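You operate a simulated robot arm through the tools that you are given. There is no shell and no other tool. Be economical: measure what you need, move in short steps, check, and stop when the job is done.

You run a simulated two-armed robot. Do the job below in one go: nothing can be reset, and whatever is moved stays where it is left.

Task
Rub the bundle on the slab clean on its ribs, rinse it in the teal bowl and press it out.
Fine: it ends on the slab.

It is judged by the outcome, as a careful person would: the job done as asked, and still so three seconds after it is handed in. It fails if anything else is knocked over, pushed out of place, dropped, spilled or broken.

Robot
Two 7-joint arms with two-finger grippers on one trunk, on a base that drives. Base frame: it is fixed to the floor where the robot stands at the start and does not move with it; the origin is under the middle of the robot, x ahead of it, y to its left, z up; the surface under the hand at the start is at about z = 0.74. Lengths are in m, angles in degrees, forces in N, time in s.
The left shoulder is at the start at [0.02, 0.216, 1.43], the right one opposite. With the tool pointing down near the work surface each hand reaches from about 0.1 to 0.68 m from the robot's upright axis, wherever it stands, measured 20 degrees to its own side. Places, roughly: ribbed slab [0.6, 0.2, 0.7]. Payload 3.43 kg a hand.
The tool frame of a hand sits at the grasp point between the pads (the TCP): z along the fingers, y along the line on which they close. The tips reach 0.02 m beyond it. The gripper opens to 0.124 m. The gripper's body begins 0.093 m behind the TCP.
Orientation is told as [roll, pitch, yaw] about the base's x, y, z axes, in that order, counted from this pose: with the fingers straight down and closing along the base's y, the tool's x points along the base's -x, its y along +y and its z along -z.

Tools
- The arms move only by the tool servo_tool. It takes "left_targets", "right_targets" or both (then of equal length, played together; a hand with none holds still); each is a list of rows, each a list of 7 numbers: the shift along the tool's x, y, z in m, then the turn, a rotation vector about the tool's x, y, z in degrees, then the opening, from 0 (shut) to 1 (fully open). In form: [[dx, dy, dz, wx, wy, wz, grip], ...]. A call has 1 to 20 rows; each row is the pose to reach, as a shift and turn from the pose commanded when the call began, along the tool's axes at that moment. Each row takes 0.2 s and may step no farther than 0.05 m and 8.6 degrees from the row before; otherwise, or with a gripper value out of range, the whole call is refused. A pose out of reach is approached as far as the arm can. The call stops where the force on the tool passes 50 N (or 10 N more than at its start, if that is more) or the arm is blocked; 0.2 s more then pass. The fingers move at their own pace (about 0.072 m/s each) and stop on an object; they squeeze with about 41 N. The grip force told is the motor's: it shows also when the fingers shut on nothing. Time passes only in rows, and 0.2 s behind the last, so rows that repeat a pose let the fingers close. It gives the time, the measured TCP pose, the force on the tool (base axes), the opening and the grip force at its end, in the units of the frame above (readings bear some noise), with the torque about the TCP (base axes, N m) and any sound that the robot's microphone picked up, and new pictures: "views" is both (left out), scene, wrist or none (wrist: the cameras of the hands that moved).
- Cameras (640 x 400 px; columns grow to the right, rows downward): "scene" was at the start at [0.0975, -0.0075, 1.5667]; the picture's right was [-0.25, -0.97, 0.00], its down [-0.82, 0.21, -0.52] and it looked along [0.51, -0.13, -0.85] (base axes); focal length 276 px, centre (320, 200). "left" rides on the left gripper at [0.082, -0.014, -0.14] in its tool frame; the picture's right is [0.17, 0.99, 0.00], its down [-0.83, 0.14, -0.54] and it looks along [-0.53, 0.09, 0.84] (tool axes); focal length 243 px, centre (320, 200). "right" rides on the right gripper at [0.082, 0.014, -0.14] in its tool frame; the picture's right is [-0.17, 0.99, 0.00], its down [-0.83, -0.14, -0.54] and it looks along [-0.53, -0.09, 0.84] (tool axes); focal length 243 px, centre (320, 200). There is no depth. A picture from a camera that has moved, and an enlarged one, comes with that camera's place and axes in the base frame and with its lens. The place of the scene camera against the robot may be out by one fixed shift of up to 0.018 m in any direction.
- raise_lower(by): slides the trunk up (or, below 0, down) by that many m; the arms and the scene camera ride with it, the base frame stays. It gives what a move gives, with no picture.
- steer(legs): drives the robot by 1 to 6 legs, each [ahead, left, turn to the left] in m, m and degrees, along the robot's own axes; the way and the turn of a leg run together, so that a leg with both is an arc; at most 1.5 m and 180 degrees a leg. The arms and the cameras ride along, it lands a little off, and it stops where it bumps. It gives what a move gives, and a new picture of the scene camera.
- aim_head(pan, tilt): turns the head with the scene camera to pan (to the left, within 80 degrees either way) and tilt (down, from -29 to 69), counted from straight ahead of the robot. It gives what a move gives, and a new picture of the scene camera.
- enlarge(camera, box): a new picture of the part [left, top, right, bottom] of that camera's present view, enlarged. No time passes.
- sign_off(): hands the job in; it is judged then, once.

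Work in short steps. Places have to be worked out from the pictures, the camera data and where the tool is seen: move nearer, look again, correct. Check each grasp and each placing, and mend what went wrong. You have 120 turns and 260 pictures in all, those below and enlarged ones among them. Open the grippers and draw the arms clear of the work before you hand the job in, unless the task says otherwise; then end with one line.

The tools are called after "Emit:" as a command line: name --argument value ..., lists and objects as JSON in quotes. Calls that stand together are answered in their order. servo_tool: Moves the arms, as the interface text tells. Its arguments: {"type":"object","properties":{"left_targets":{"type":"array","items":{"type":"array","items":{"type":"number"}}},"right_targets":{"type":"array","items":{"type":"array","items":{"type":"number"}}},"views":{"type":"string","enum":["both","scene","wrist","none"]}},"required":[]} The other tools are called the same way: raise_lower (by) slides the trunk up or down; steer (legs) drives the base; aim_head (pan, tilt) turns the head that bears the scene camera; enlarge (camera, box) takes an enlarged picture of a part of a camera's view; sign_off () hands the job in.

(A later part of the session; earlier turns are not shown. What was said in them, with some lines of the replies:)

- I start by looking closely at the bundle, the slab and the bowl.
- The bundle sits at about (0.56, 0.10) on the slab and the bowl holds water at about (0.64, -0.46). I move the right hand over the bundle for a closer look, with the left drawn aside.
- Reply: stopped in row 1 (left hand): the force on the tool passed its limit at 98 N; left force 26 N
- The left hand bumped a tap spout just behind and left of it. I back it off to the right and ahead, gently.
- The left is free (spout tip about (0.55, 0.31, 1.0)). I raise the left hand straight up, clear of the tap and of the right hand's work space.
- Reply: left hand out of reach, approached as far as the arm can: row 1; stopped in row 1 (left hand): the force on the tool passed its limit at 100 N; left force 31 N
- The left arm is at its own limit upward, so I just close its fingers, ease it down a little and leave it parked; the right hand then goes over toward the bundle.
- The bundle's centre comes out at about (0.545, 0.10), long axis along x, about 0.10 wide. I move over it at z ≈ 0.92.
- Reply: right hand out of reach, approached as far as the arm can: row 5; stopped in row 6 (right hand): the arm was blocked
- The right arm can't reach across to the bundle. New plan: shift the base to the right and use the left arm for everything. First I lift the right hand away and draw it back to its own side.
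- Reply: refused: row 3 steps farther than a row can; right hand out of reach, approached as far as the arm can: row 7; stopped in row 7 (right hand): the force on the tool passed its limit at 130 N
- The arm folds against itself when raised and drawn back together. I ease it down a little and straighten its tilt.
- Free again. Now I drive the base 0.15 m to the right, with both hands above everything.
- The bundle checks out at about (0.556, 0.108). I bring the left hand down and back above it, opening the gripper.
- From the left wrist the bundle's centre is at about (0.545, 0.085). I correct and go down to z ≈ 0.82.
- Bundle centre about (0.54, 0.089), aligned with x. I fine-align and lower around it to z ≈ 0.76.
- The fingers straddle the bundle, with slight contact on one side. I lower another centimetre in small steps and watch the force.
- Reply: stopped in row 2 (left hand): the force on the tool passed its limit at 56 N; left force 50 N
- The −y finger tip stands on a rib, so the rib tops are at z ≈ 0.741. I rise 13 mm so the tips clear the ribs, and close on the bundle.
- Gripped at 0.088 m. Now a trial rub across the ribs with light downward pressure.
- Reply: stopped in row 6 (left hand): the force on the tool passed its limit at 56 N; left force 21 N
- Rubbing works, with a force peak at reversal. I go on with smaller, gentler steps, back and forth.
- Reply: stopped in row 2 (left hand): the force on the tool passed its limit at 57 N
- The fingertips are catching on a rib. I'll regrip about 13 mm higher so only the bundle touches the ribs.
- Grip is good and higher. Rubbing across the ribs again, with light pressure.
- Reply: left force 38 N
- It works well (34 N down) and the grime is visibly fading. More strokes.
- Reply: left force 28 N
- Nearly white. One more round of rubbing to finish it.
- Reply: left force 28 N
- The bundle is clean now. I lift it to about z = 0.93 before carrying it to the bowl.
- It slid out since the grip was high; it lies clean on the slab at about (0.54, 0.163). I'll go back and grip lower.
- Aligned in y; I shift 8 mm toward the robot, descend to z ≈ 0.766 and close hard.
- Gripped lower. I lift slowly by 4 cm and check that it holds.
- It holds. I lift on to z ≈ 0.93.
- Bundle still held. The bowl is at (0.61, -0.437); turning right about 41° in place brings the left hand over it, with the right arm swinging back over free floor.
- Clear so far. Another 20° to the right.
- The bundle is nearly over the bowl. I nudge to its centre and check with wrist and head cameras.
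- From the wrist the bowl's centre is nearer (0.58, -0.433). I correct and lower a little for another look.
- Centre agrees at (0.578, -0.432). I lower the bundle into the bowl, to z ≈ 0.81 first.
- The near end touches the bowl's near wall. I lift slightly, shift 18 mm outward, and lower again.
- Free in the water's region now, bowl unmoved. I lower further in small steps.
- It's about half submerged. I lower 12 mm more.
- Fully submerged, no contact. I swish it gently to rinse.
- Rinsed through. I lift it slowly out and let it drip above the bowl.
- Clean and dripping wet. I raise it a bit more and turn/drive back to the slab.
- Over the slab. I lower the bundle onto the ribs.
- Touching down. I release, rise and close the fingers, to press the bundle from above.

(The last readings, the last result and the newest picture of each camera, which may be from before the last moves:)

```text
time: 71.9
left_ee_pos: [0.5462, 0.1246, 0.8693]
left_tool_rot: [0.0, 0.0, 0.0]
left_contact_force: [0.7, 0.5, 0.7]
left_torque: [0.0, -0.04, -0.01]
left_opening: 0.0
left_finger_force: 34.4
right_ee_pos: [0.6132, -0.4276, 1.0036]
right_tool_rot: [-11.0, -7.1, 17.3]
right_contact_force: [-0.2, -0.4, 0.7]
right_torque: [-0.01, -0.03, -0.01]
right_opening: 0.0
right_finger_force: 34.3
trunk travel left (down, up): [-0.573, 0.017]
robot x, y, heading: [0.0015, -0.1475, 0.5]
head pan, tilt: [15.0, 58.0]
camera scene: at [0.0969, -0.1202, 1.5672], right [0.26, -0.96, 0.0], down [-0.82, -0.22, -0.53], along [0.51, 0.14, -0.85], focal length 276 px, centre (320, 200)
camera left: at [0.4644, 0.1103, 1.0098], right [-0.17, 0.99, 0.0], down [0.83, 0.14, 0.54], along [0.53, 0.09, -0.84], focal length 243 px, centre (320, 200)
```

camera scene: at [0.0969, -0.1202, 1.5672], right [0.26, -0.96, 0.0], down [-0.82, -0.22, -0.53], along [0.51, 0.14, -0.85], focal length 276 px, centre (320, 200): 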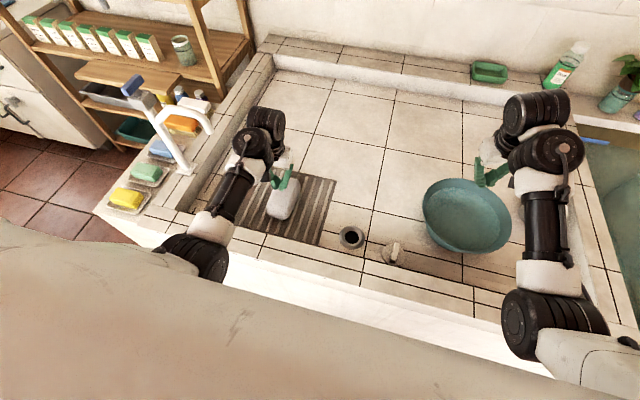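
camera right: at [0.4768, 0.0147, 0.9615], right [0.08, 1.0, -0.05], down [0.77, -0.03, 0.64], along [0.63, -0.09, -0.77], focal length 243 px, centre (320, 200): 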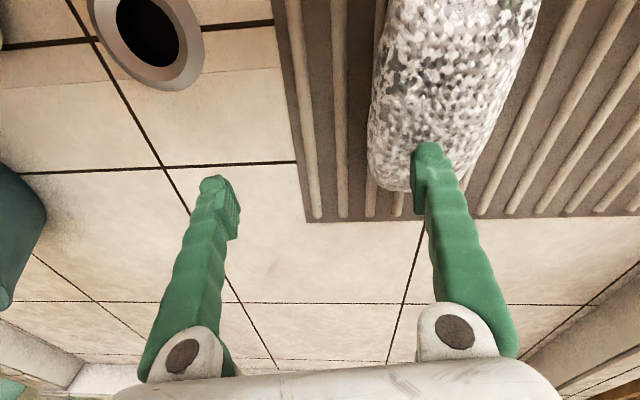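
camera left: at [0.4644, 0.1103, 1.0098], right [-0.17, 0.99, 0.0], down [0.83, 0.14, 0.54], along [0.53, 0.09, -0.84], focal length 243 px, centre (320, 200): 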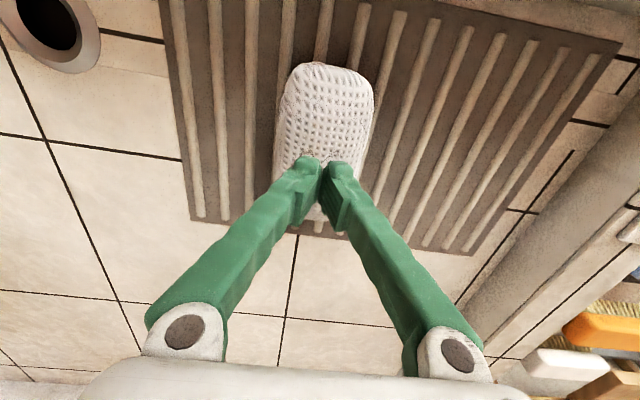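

The bundle's centre is at (0.545, 0.131). I come down on it with the fingertips slightly apart, in small steps until it pushes back.

Emit:
servo_tool --left_targets '[[0, 0.006, 0.015, 0, 0, 0, 0.25], [0, 0.006, 0.03, 0, 0, 0, 0.25], [0, 0.006, 0.04, 0, 0, 0, 0.25], [0, 0.006, 0.045, 0, 0, 0, 0.25], [0, 0.006, 0.05, 0, 0, 0, 0.25], [0, 0.006, 0.054, 0, 0, 0, 0.25], [0, 0.006, 0.058, 0, 0, 0, 0.25], [0, 0.006, 0.061, 0, 0, 0, 0.25], [0, 0.006, 0.064, 0, 0, 0, 0.25]]' --views "wrist"

```text
time: 73.8
left_ee_pos: [0.5472, 0.1291, 0.8154]
left_tool_rot: [-0.3, -0.4, -0.2]
left_contact_force: [-22.3, -1.2, 39.8]
left_torque: [-0.83, 0.84, -0.42]
left_opening: 0.028
left_finger_force: 0.1
right_ee_pos: [0.61, -0.4289, 1.007]
right_tool_rot: [-11.1, -7.4, 17.4]
right_contact_force: [0.3, -0.1, -0.2]
right_torque: [0.01, 0.02, -0.01]
right_opening: 0.0001
right_finger_force: 33.9
trunk travel left (down, up): [-0.573, 0.017]
robot x, y, heading: [-0.0063, -0.146, 0.4]
head pan, tilt: [15.0, 58.0]
stopped in row 9 (left hand): the force on the tool passed its limit at 53 N (the readings are from after the stop); the commanded pose is now the measured one
camera left: at [0.4635, 0.1144, 0.9559], right [-0.16, 0.99, 0.0], down [0.83, 0.14, 0.55], along [0.54, 0.09, -0.84], focal length 243 px, centre (320, 200)
```

left: 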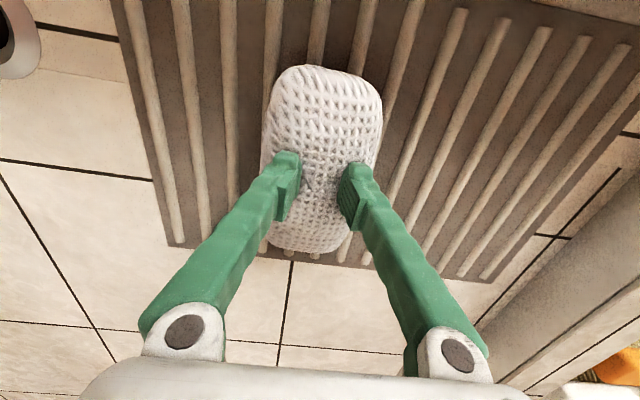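

Firm contact at about 40 N. I hold the press for a couple of seconds.

Emit:
servo_tool --left_targets '[[0, 0, 0.001, 0, 0, 0, 0.25], [0, 0, 0.001, 0, 0, 0, 0.25], [0, 0, 0.001, 0, 0, 0, 0.25], [0, 0, 0.001, 0, 0, 0, 0.25], [0, 0, 0.001, 0, 0, 0, 0.25], [0, 0, 0.001, 0, 0, 0, 0.25], [0, 0, 0.001, 0, 0, 0, 0.25], [0, 0, 0.001, 0, 0, 0, 0.25], [0, 0, 0.001, 0, 0, 0, 0.25], [0, 0, 0.001, 0, 0, 0, 0.25]]' --views "wrist"

Emit:
enlarge --camera "scene" --box '[230, 140, 350, 250]'

```text
time: 74.5
left_ee_pos: [0.5487, 0.1292, 0.8144]
left_tool_rot: [-0.1, -0.7, -0.2]
left_contact_force: [-13.8, -0.3, 36.1]
left_torque: [-0.71, 0.64, -0.23]
left_opening: 0.0282
left_finger_force: 0.1
right_ee_pos: [0.6093, -0.428, 1.0059]
right_tool_rot: [-11.0, -7.4, 17.4]
right_contact_force: [0.1, -0.8, -0.1]
right_torque: [0.02, 0.03, 0.01]
right_opening: 0.0
right_finger_force: 34.2
trunk travel left (down, up): [-0.573, 0.017]
robot x, y, heading: [-0.0027, -0.1496, 0.4]
head pan, tilt: [15.0, 58.0]
stopped in row 3 (left hand): the force on the tool passed its limit at 56 N (the readings are from after the stop); the commanded pose is now the measured one
camera left: at [0.4651, 0.1144, 0.9556], right [-0.16, 0.99, 0.0], down [0.82, 0.14, 0.55], along [0.54, 0.09, -0.84], focal length 243 px, centre (320, 200)
```

left: 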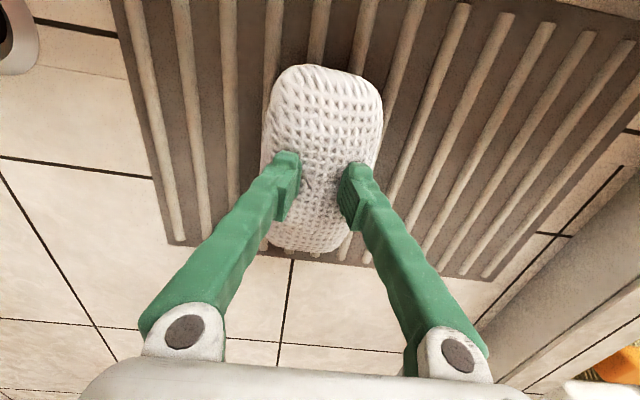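

```text
3.64 times, centred on (290, 195) of scene
camera zoom: at [0.0917, -0.1212, 1.5674], right [0.27, -0.96, 0.0], down [-0.82, -0.22, -0.53], along [0.51, 0.14, -0.85], focal length 1006 px, centre (429, 218)
```

zoom: 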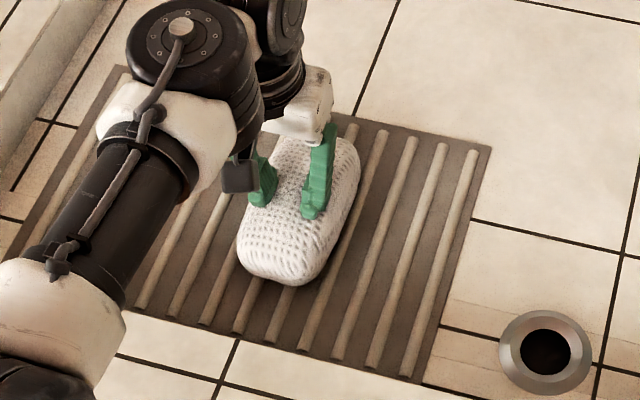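

Pressing at ~36 N. I hold there without pushing further, then judge.

Emit:
servo_tool --left_targets '[[0, 0, -0.001, 0, 0, 0, 0.25], [0, 0, -0.001, 0, 0, 0, 0.25], [0, 0, -0.001, 0, 0, 0, 0.25], [0, 0, -0.001, 0, 0, 0, 0.25], [0, 0, -0.001, 0, 0, 0, 0.25], [0, 0, -0.001, 0, 0, 0, 0.25], [0, 0, -0.001, 0, 0, 0, 0.25], [0, 0, -0.001, 0, 0, 0, 0.25], [0, 0, -0.001, 0, 0, 0, 0.25], [0, 0, -0.001, 0, 0, 0, 0.25]]' --views "wrist"

```text
time: 76.7
left_ee_pos: [0.5502, 0.1286, 0.8145]
left_tool_rot: [0.0, -0.7, -0.1]
left_contact_force: [-3.0, -1.7, 40.7]
left_torque: [-0.8, 0.48, -0.04]
left_opening: 0.0283
left_finger_force: 0.0
right_ee_pos: [0.6106, -0.4286, 1.0062]
right_tool_rot: [-11.0, -7.4, 17.4]
right_contact_force: [-0.2, 0.2, -0.6]
right_torque: [0.01, -0.01, 0.01]
right_opening: 0.0
right_finger_force: 34.0
trunk travel left (down, up): [-0.573, 0.017]
robot x, y, heading: [-0.0039, -0.1494, 0.1]
head pan, tilt: [15.0, 58.0]
camera left: at [0.4655, 0.1142, 0.9555], right [-0.16, 0.99, 0.0], down [0.82, 0.14, 0.55], along [0.54, 0.09, -0.84], focal length 243 px, centre (320, 200)
```

left: 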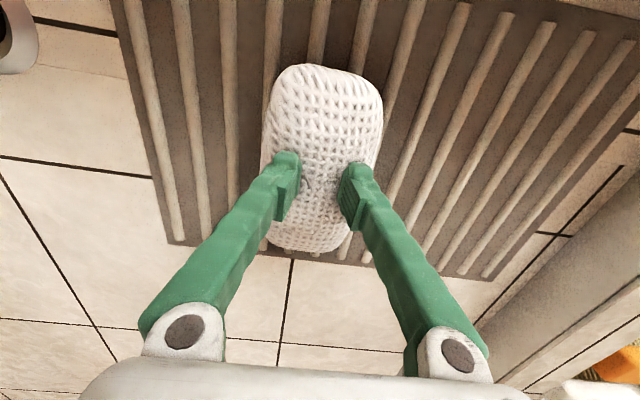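

It's getting paler. I press the near end, then the far end likewise.

Emit:
servo_tool --left_targets '[[0, 0, -0.012, 0, 0, 0, 0.25], [0.02, 0, -0.015, 0, 0, 0, 0.25], [0.04, 0, -0.012, 0, 0, 0, 0.25], [0.04, 0, -0.006, 0, 0, 0, 0.25], [0.04, 0, -0.002, 0, 0, 0, 0.25], [0.04, 0, 0.001, 0, 0, 0, 0.25], [0.04, 0, 0.002, 0, 0, 0, 0.25], [0.04, 0, 0.002, 0, 0, 0, 0.25], [0.04, 0, 0.002, 0, 0, 0, 0.25], [0.04, 0, 0.002, 0, 0, 0, 0.25], [0.04, 0, 0.002, 0, 0, 0, 0.25], [0.04, 0, 0.002, 0, 0, 0, 0.25]]' --views "wrist"

```text
time: 78.9
left_ee_pos: [0.5099, 0.1284, 0.8166]
left_tool_rot: [-0.1, -1.0, 0.0]
left_contact_force: [-16.7, 0.9, 36.6]
left_torque: [-0.79, -0.03, -0.48]
left_opening: 0.028
left_finger_force: 0.0
right_ee_pos: [0.6088, -0.4275, 1.0052]
right_tool_rot: [-11.1, -7.4, 17.4]
right_contact_force: [-0.8, -0.2, 0.3]
right_torque: [-0.03, -0.01, 0.0]
right_opening: 0.0
right_finger_force: 34.5
trunk travel left (down, up): [-0.573, 0.017]
robot x, y, heading: [0.0009, -0.1469, 0.5]
head pan, tilt: [15.0, 58.0]
stopped in row 10 (left hand): the force on the tool passed its limit at 53 N (the readings are from after the stop); the commanded pose is now the measured one
camera left: at [0.4258, 0.1139, 0.9553], right [-0.16, 0.99, 0.0], down [0.82, 0.14, 0.55], along [0.55, 0.09, -0.83], focal length 243 px, centre (320, 200)
```

left: 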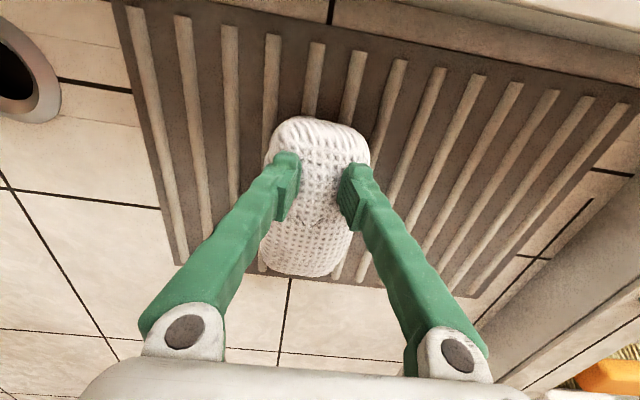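

Good. Now the far end.

Emit:
servo_tool --left_targets '[[0, 0, -0.012, 0, 0, 0, 0.25], [-0.03, 0, -0.017, 0, 0, 0, 0.25], [-0.06, 0, -0.017, 0, 0, 0, 0.25], [-0.075, 0, -0.012, 0, 0, 0, 0.25], [-0.075, 0, -0.006, 0, 0, 0, 0.25], [-0.075, 0, -0.002, 0, 0, 0, 0.25], [-0.075, 0, 0.001, 0, 0, 0, 0.25], [-0.075, 0, 0.002, 0, 0, 0, 0.25], [-0.075, 0, 0.002, 0, 0, 0, 0.25], [-0.075, 0, 0.002, 0, 0, 0, 0.25], [-0.075, 0, 0.002, 0, 0, 0, 0.25], [-0.075, 0, 0.002, 0, 0, 0, 0.25]]' --views "wrist"

```text
time: 81.5
left_ee_pos: [0.5884, 0.1278, 0.8161]
left_tool_rot: [-0.2, -1.2, -0.1]
left_contact_force: [-2.0, 3.9, 30.1]
left_torque: [0.68, 0.18, 0.05]
left_opening: 0.031
left_finger_force: 0.1
right_ee_pos: [0.6119, -0.4286, 1.0055]
right_tool_rot: [-11.1, -7.4, 17.3]
right_contact_force: [0.3, 0.8, -0.8]
right_torque: [0.03, -0.02, 0.0]
right_opening: 0.0
right_finger_force: 34.3
trunk travel left (down, up): [-0.573, 0.017]
robot x, y, heading: [0.0019, -0.1517, 0.3]
head pan, tilt: [15.0, 58.0]
camera left: at [0.5032, 0.1138, 0.9542], right [-0.16, 0.99, 0.0], down [0.82, 0.14, 0.56], along [0.55, 0.09, -0.83], focal length 243 px, centre (320, 200)
```

left: 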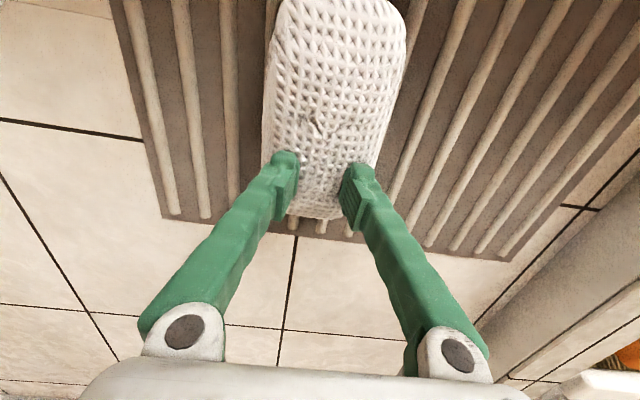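

One more long central press to be thorough.

Emit:
servo_tool --left_targets '[[0, 0, -0.012, 0, 0, 0, 0.25], [0.02, 0, -0.015, 0, 0, 0, 0.25], [0.04, 0.002, -0.01, 0, -1, 0, 0.25], [0.04, 0.002, -0.005, 0, -1, 0, 0.25], [0.04, 0.002, 0.0, 0, -1, 0, 0.25], [0.04, 0.002, 0.002, 0, -1, 0, 0.25], [0.04, 0.002, 0.003, 0, -1, 0, 0.25], [0.04, 0.002, 0.003, 0, -1, 0, 0.25], [0.04, 0.002, 0.003, 0, -1, 0, 0.25], [0.04, 0.002, 0.003, 0, -1, 0, 0.25], [0.04, 0.002, 0.003, 0, -1, 0, 0.25], [0.04, 0.002, 0.003, 0, -1, 0, 0.25], [0.04, 0.002, 0.003, 0, -1, 0, 0.25], [0.04, 0.002, 0.003, 0, -1, 0, 0.25], [0.04, 0.002, 0.003, 0, -1, 0, 0.25], [0.04, 0.002, 0.003, 0, -1, 0, 0.25], [0.04, 0.002, 0.003, 0, -1, 0, 0.25], [0.04, 0.002, 0.003, 0, -1, 0, 0.25], [0.04, 0.002, 0.003, 0, -1, 0, 0.25], [0.04, 0.002, 0.003, 0, -1, 0, 0.25]]' --views "none"

Emit:
enlarge --camera "left" --box '[220, 40, 440, 280]'

```text
time: 82.9
left_ee_pos: [0.5474, 0.1293, 0.8164]
left_tool_rot: [-0.1, -2.1, -0.2]
left_contact_force: [-19.3, -0.8, 37.3]
left_torque: [-0.73, 0.76, -0.49]
left_opening: 0.0278
left_finger_force: 0.0
right_ee_pos: [0.6099, -0.427, 1.0062]
right_tool_rot: [-11.0, -7.4, 17.4]
right_contact_force: [1.1, -0.1, 0.0]
right_torque: [-0.02, 0.0, 0.04]
right_opening: 0.0003
right_finger_force: 33.8
trunk travel left (down, up): [-0.573, 0.017]
robot x, y, heading: [-0.0021, -0.148, 0.2]
head pan, tilt: [15.0, 58.0]
stopped in row 7 (left hand): the force on the tool passed its limit at 52 N (the readings are from after the stop); the commanded pose is now the measured one
```

```text
1.67 times, centred on (330, 160) of left
camera zoom: at [0.4595, 0.1151, 0.9538], right [-0.16, 0.99, -0.01], down [0.81, 0.14, 0.57], along [0.56, 0.09, -0.82], focal length 404 px, centre (303, 267)
```

zoom: 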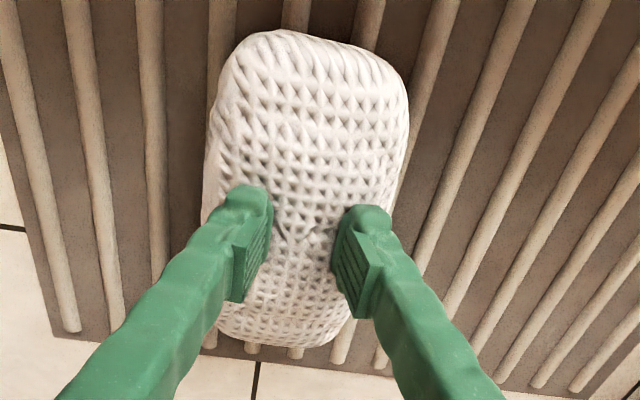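

I hold this press for three seconds.

Emit:
servo_tool --left_targets '[[0, 0, 0, 0, 0, 0, 0.25], [0, 0, 0, 0, 0, 0, 0.25], [0, 0, 0, 0, 0, 0, 0.25], [0, 0, 0, 0, 0, 0, 0.25], [0, 0, 0, 0, 0, 0, 0.25], [0, 0, 0, 0, 0, 0, 0.25], [0, 0, 0, 0, 0, 0, 0.25], [0, 0, 0, 0, 0, 0, 0.25], [0, 0, 0, 0, 0, 0, 0.25], [0, 0, 0, 0, 0, 0, 0.25], [0, 0, 0, 0, 0, 0, 0.25], [0, 0, 0, 0, 0, 0, 0.25], [0, 0, 0, 0, 0, 0, 0.25], [0, 0, 0, 0, 0, 0, 0.25], [0, 0, 0, 0, 0, 0, 0.25]]' --views "wrist"

Emit:
servo_tool --left_targets '[[0, 0, -0.01, 0, 2, 0, 0.25], [0, 0, -0.04, 0, 2, 0, 0.25], [-0.01, 0, -0.08, 0, 2, 0, 0.5], [-0.02, 0, -0.11, 0, 2, 0, 1], [-0.04, 0, -0.13, 0, 2, 0, 1], [-0.06, 0, -0.14, 0, 2, 0, 1]]' --views "both"

```text
time: 84.4
left_ee_pos: [0.5477, 0.1289, 0.8155]
left_tool_rot: [-0.2, -2.3, -0.2]
left_contact_force: [-18.5, -0.4, 36.1]
left_torque: [-0.71, 0.68, -0.4]
left_opening: 0.0278
left_finger_force: 0.1
right_ee_pos: [0.608, -0.4266, 1.0049]
right_tool_rot: [-10.9, -7.3, 17.3]
right_contact_force: [0.7, 0.5, 0.9]
right_torque: [0.01, 0.0, 0.01]
right_opening: 0.0
right_finger_force: 34.1
trunk travel left (down, up): [-0.573, 0.017]
robot x, y, heading: [-0.0009, -0.1528, 0.3]
head pan, tilt: [15.0, 58.0]
stopped in row 7 (left hand): the force on the tool passed its limit at 52 N (the readings are from after the stop); the commanded pose is now the measured one
camera left: at [0.4598, 0.115, 0.9535], right [-0.16, 0.99, -0.01], down [0.81, 0.14, 0.57], along [0.57, 0.09, -0.82], focal length 243 px, centre (320, 200)
```

left: 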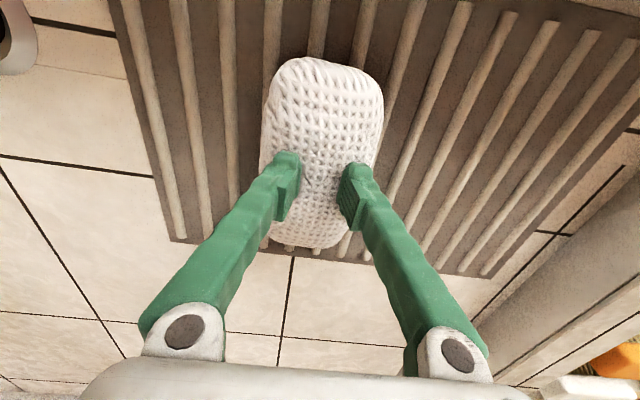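

```text
time: 85.8
left_ee_pos: [0.6061, 0.1312, 0.9551]
left_tool_rot: [-0.1, 0.0, -0.1]
left_contact_force: [0.7, 0.3, 0.1]
left_torque: [0.03, 0.01, -0.01]
left_opening: 0.1243
left_finger_force: 0.0
right_ee_pos: [0.6127, -0.4283, 1.0039]
right_tool_rot: [-11.0, -7.2, 17.3]
right_contact_force: [0.4, 0.5, 0.2]
right_torque: [-0.01, 0.02, 0.0]
right_opening: 0.0001
right_finger_force: 34.2
trunk travel left (down, up): [-0.573, 0.017]
robot x, y, heading: [-0.0025, -0.1497, 0.3]
head pan, tilt: [15.0, 58.0]
camera scene: at [0.0974, -0.1203, 1.5672], right [0.26, -0.96, 0.0], down [-0.82, -0.22, -0.53], along [0.51, 0.14, -0.85], focal length 276 px, centre (320, 200)
camera left: at [0.5241, 0.1167, 1.0951], right [-0.16, 0.99, 0.0], down [0.83, 0.14, 0.54], along [0.53, 0.09, -0.84], focal length 243 px, centre (320, 200)
```

scene: 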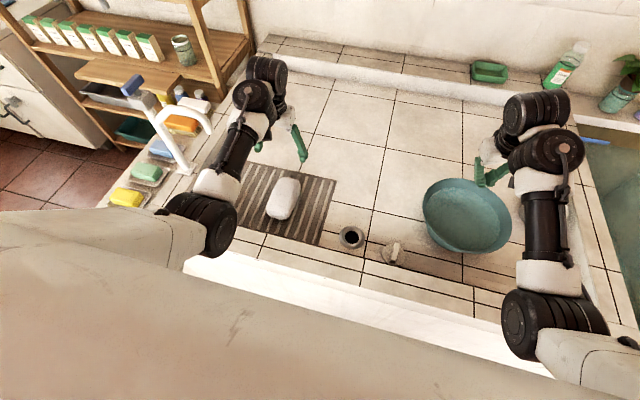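
left: 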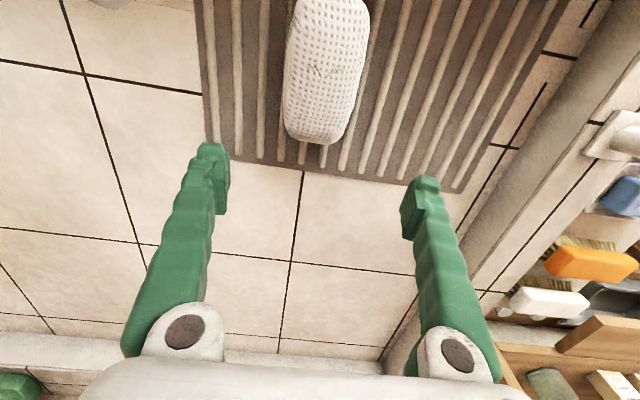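

I take a close look at the bundle from both cameras, and open the right gripper.

Emit:
enlarge --camera "left" --box '[250, 0, 400, 160]'

Emit:
enlarge --camera "scene" --box '[230, 150, 350, 250]'

Emit:
servo_tool --right_targets '[[0, 0, 0, 0, 0, 0, 0.5], [0, 0, 0, 0, 0, 0, 1], [0, 0, 0, 0, 0, 0, 1], [0, 0, 0, 0, 0, 0, 1]]' --views "none"

```text
2.50 times, centred on (325, 80) of left
camera zoom: at [0.5241, 0.1167, 1.0951], right [-0.16, 0.99, 0.0], down [0.83, 0.14, 0.54], along [0.53, 0.09, -0.84], focal length 606 px, centre (308, 500)
```

zoom: 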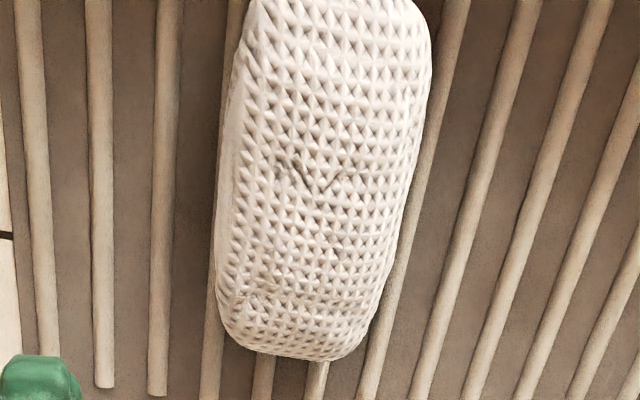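

```text
4.00 times, centred on (290, 200) of scene
camera zoom: at [0.0974, -0.1203, 1.5672], right [0.26, -0.96, 0.0], down [-0.82, -0.22, -0.53], along [0.51, 0.14, -0.85], focal length 1106 px, centre (440, 200)
```

zoom: 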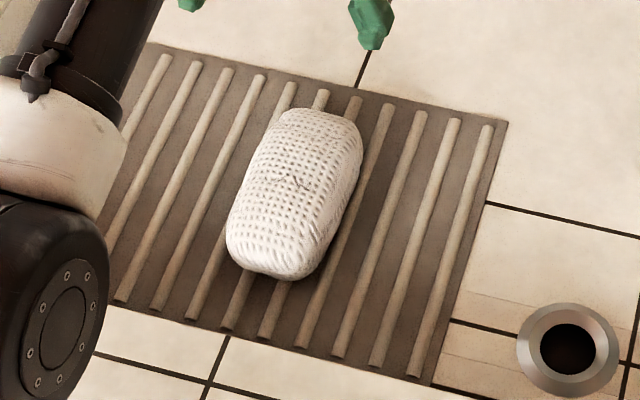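

```text
time: 86.8
left_ee_pos: [0.6058, 0.1307, 0.9536]
left_tool_rot: [-0.3, -0.1, -0.1]
left_contact_force: [-0.4, 1.0, -0.1]
left_torque: [-0.04, -0.01, -0.05]
left_opening: 0.124
left_finger_force: 0.1
right_ee_pos: [0.6142, -0.4274, 1.0051]
right_tool_rot: [-11.0, -7.2, 17.4]
right_contact_force: [-0.7, -0.1, -0.4]
right_torque: [0.02, 0.01, -0.02]
right_opening: 0.1242
right_finger_force: 0.0
trunk travel left (down, up): [-0.573, 0.017]
robot x, y, heading: [-0.0008, -0.1485, 0.5]
head pan, tilt: [15.0, 58.0]
```

The bundle is white all over, pressed pale, and resting on the slab. The bowl is in place, and both hands are open and clear, so I hand the job in.

Emit:
sign_off

```text
The job is handed in.
```

I rubbed the bundle clean on the slab's ribs, rinsed it in the teal bowl and pressed it out, and it now rests on the slab; early on the left hand bumped the tap spout, which looks undisturbed in the pictures.
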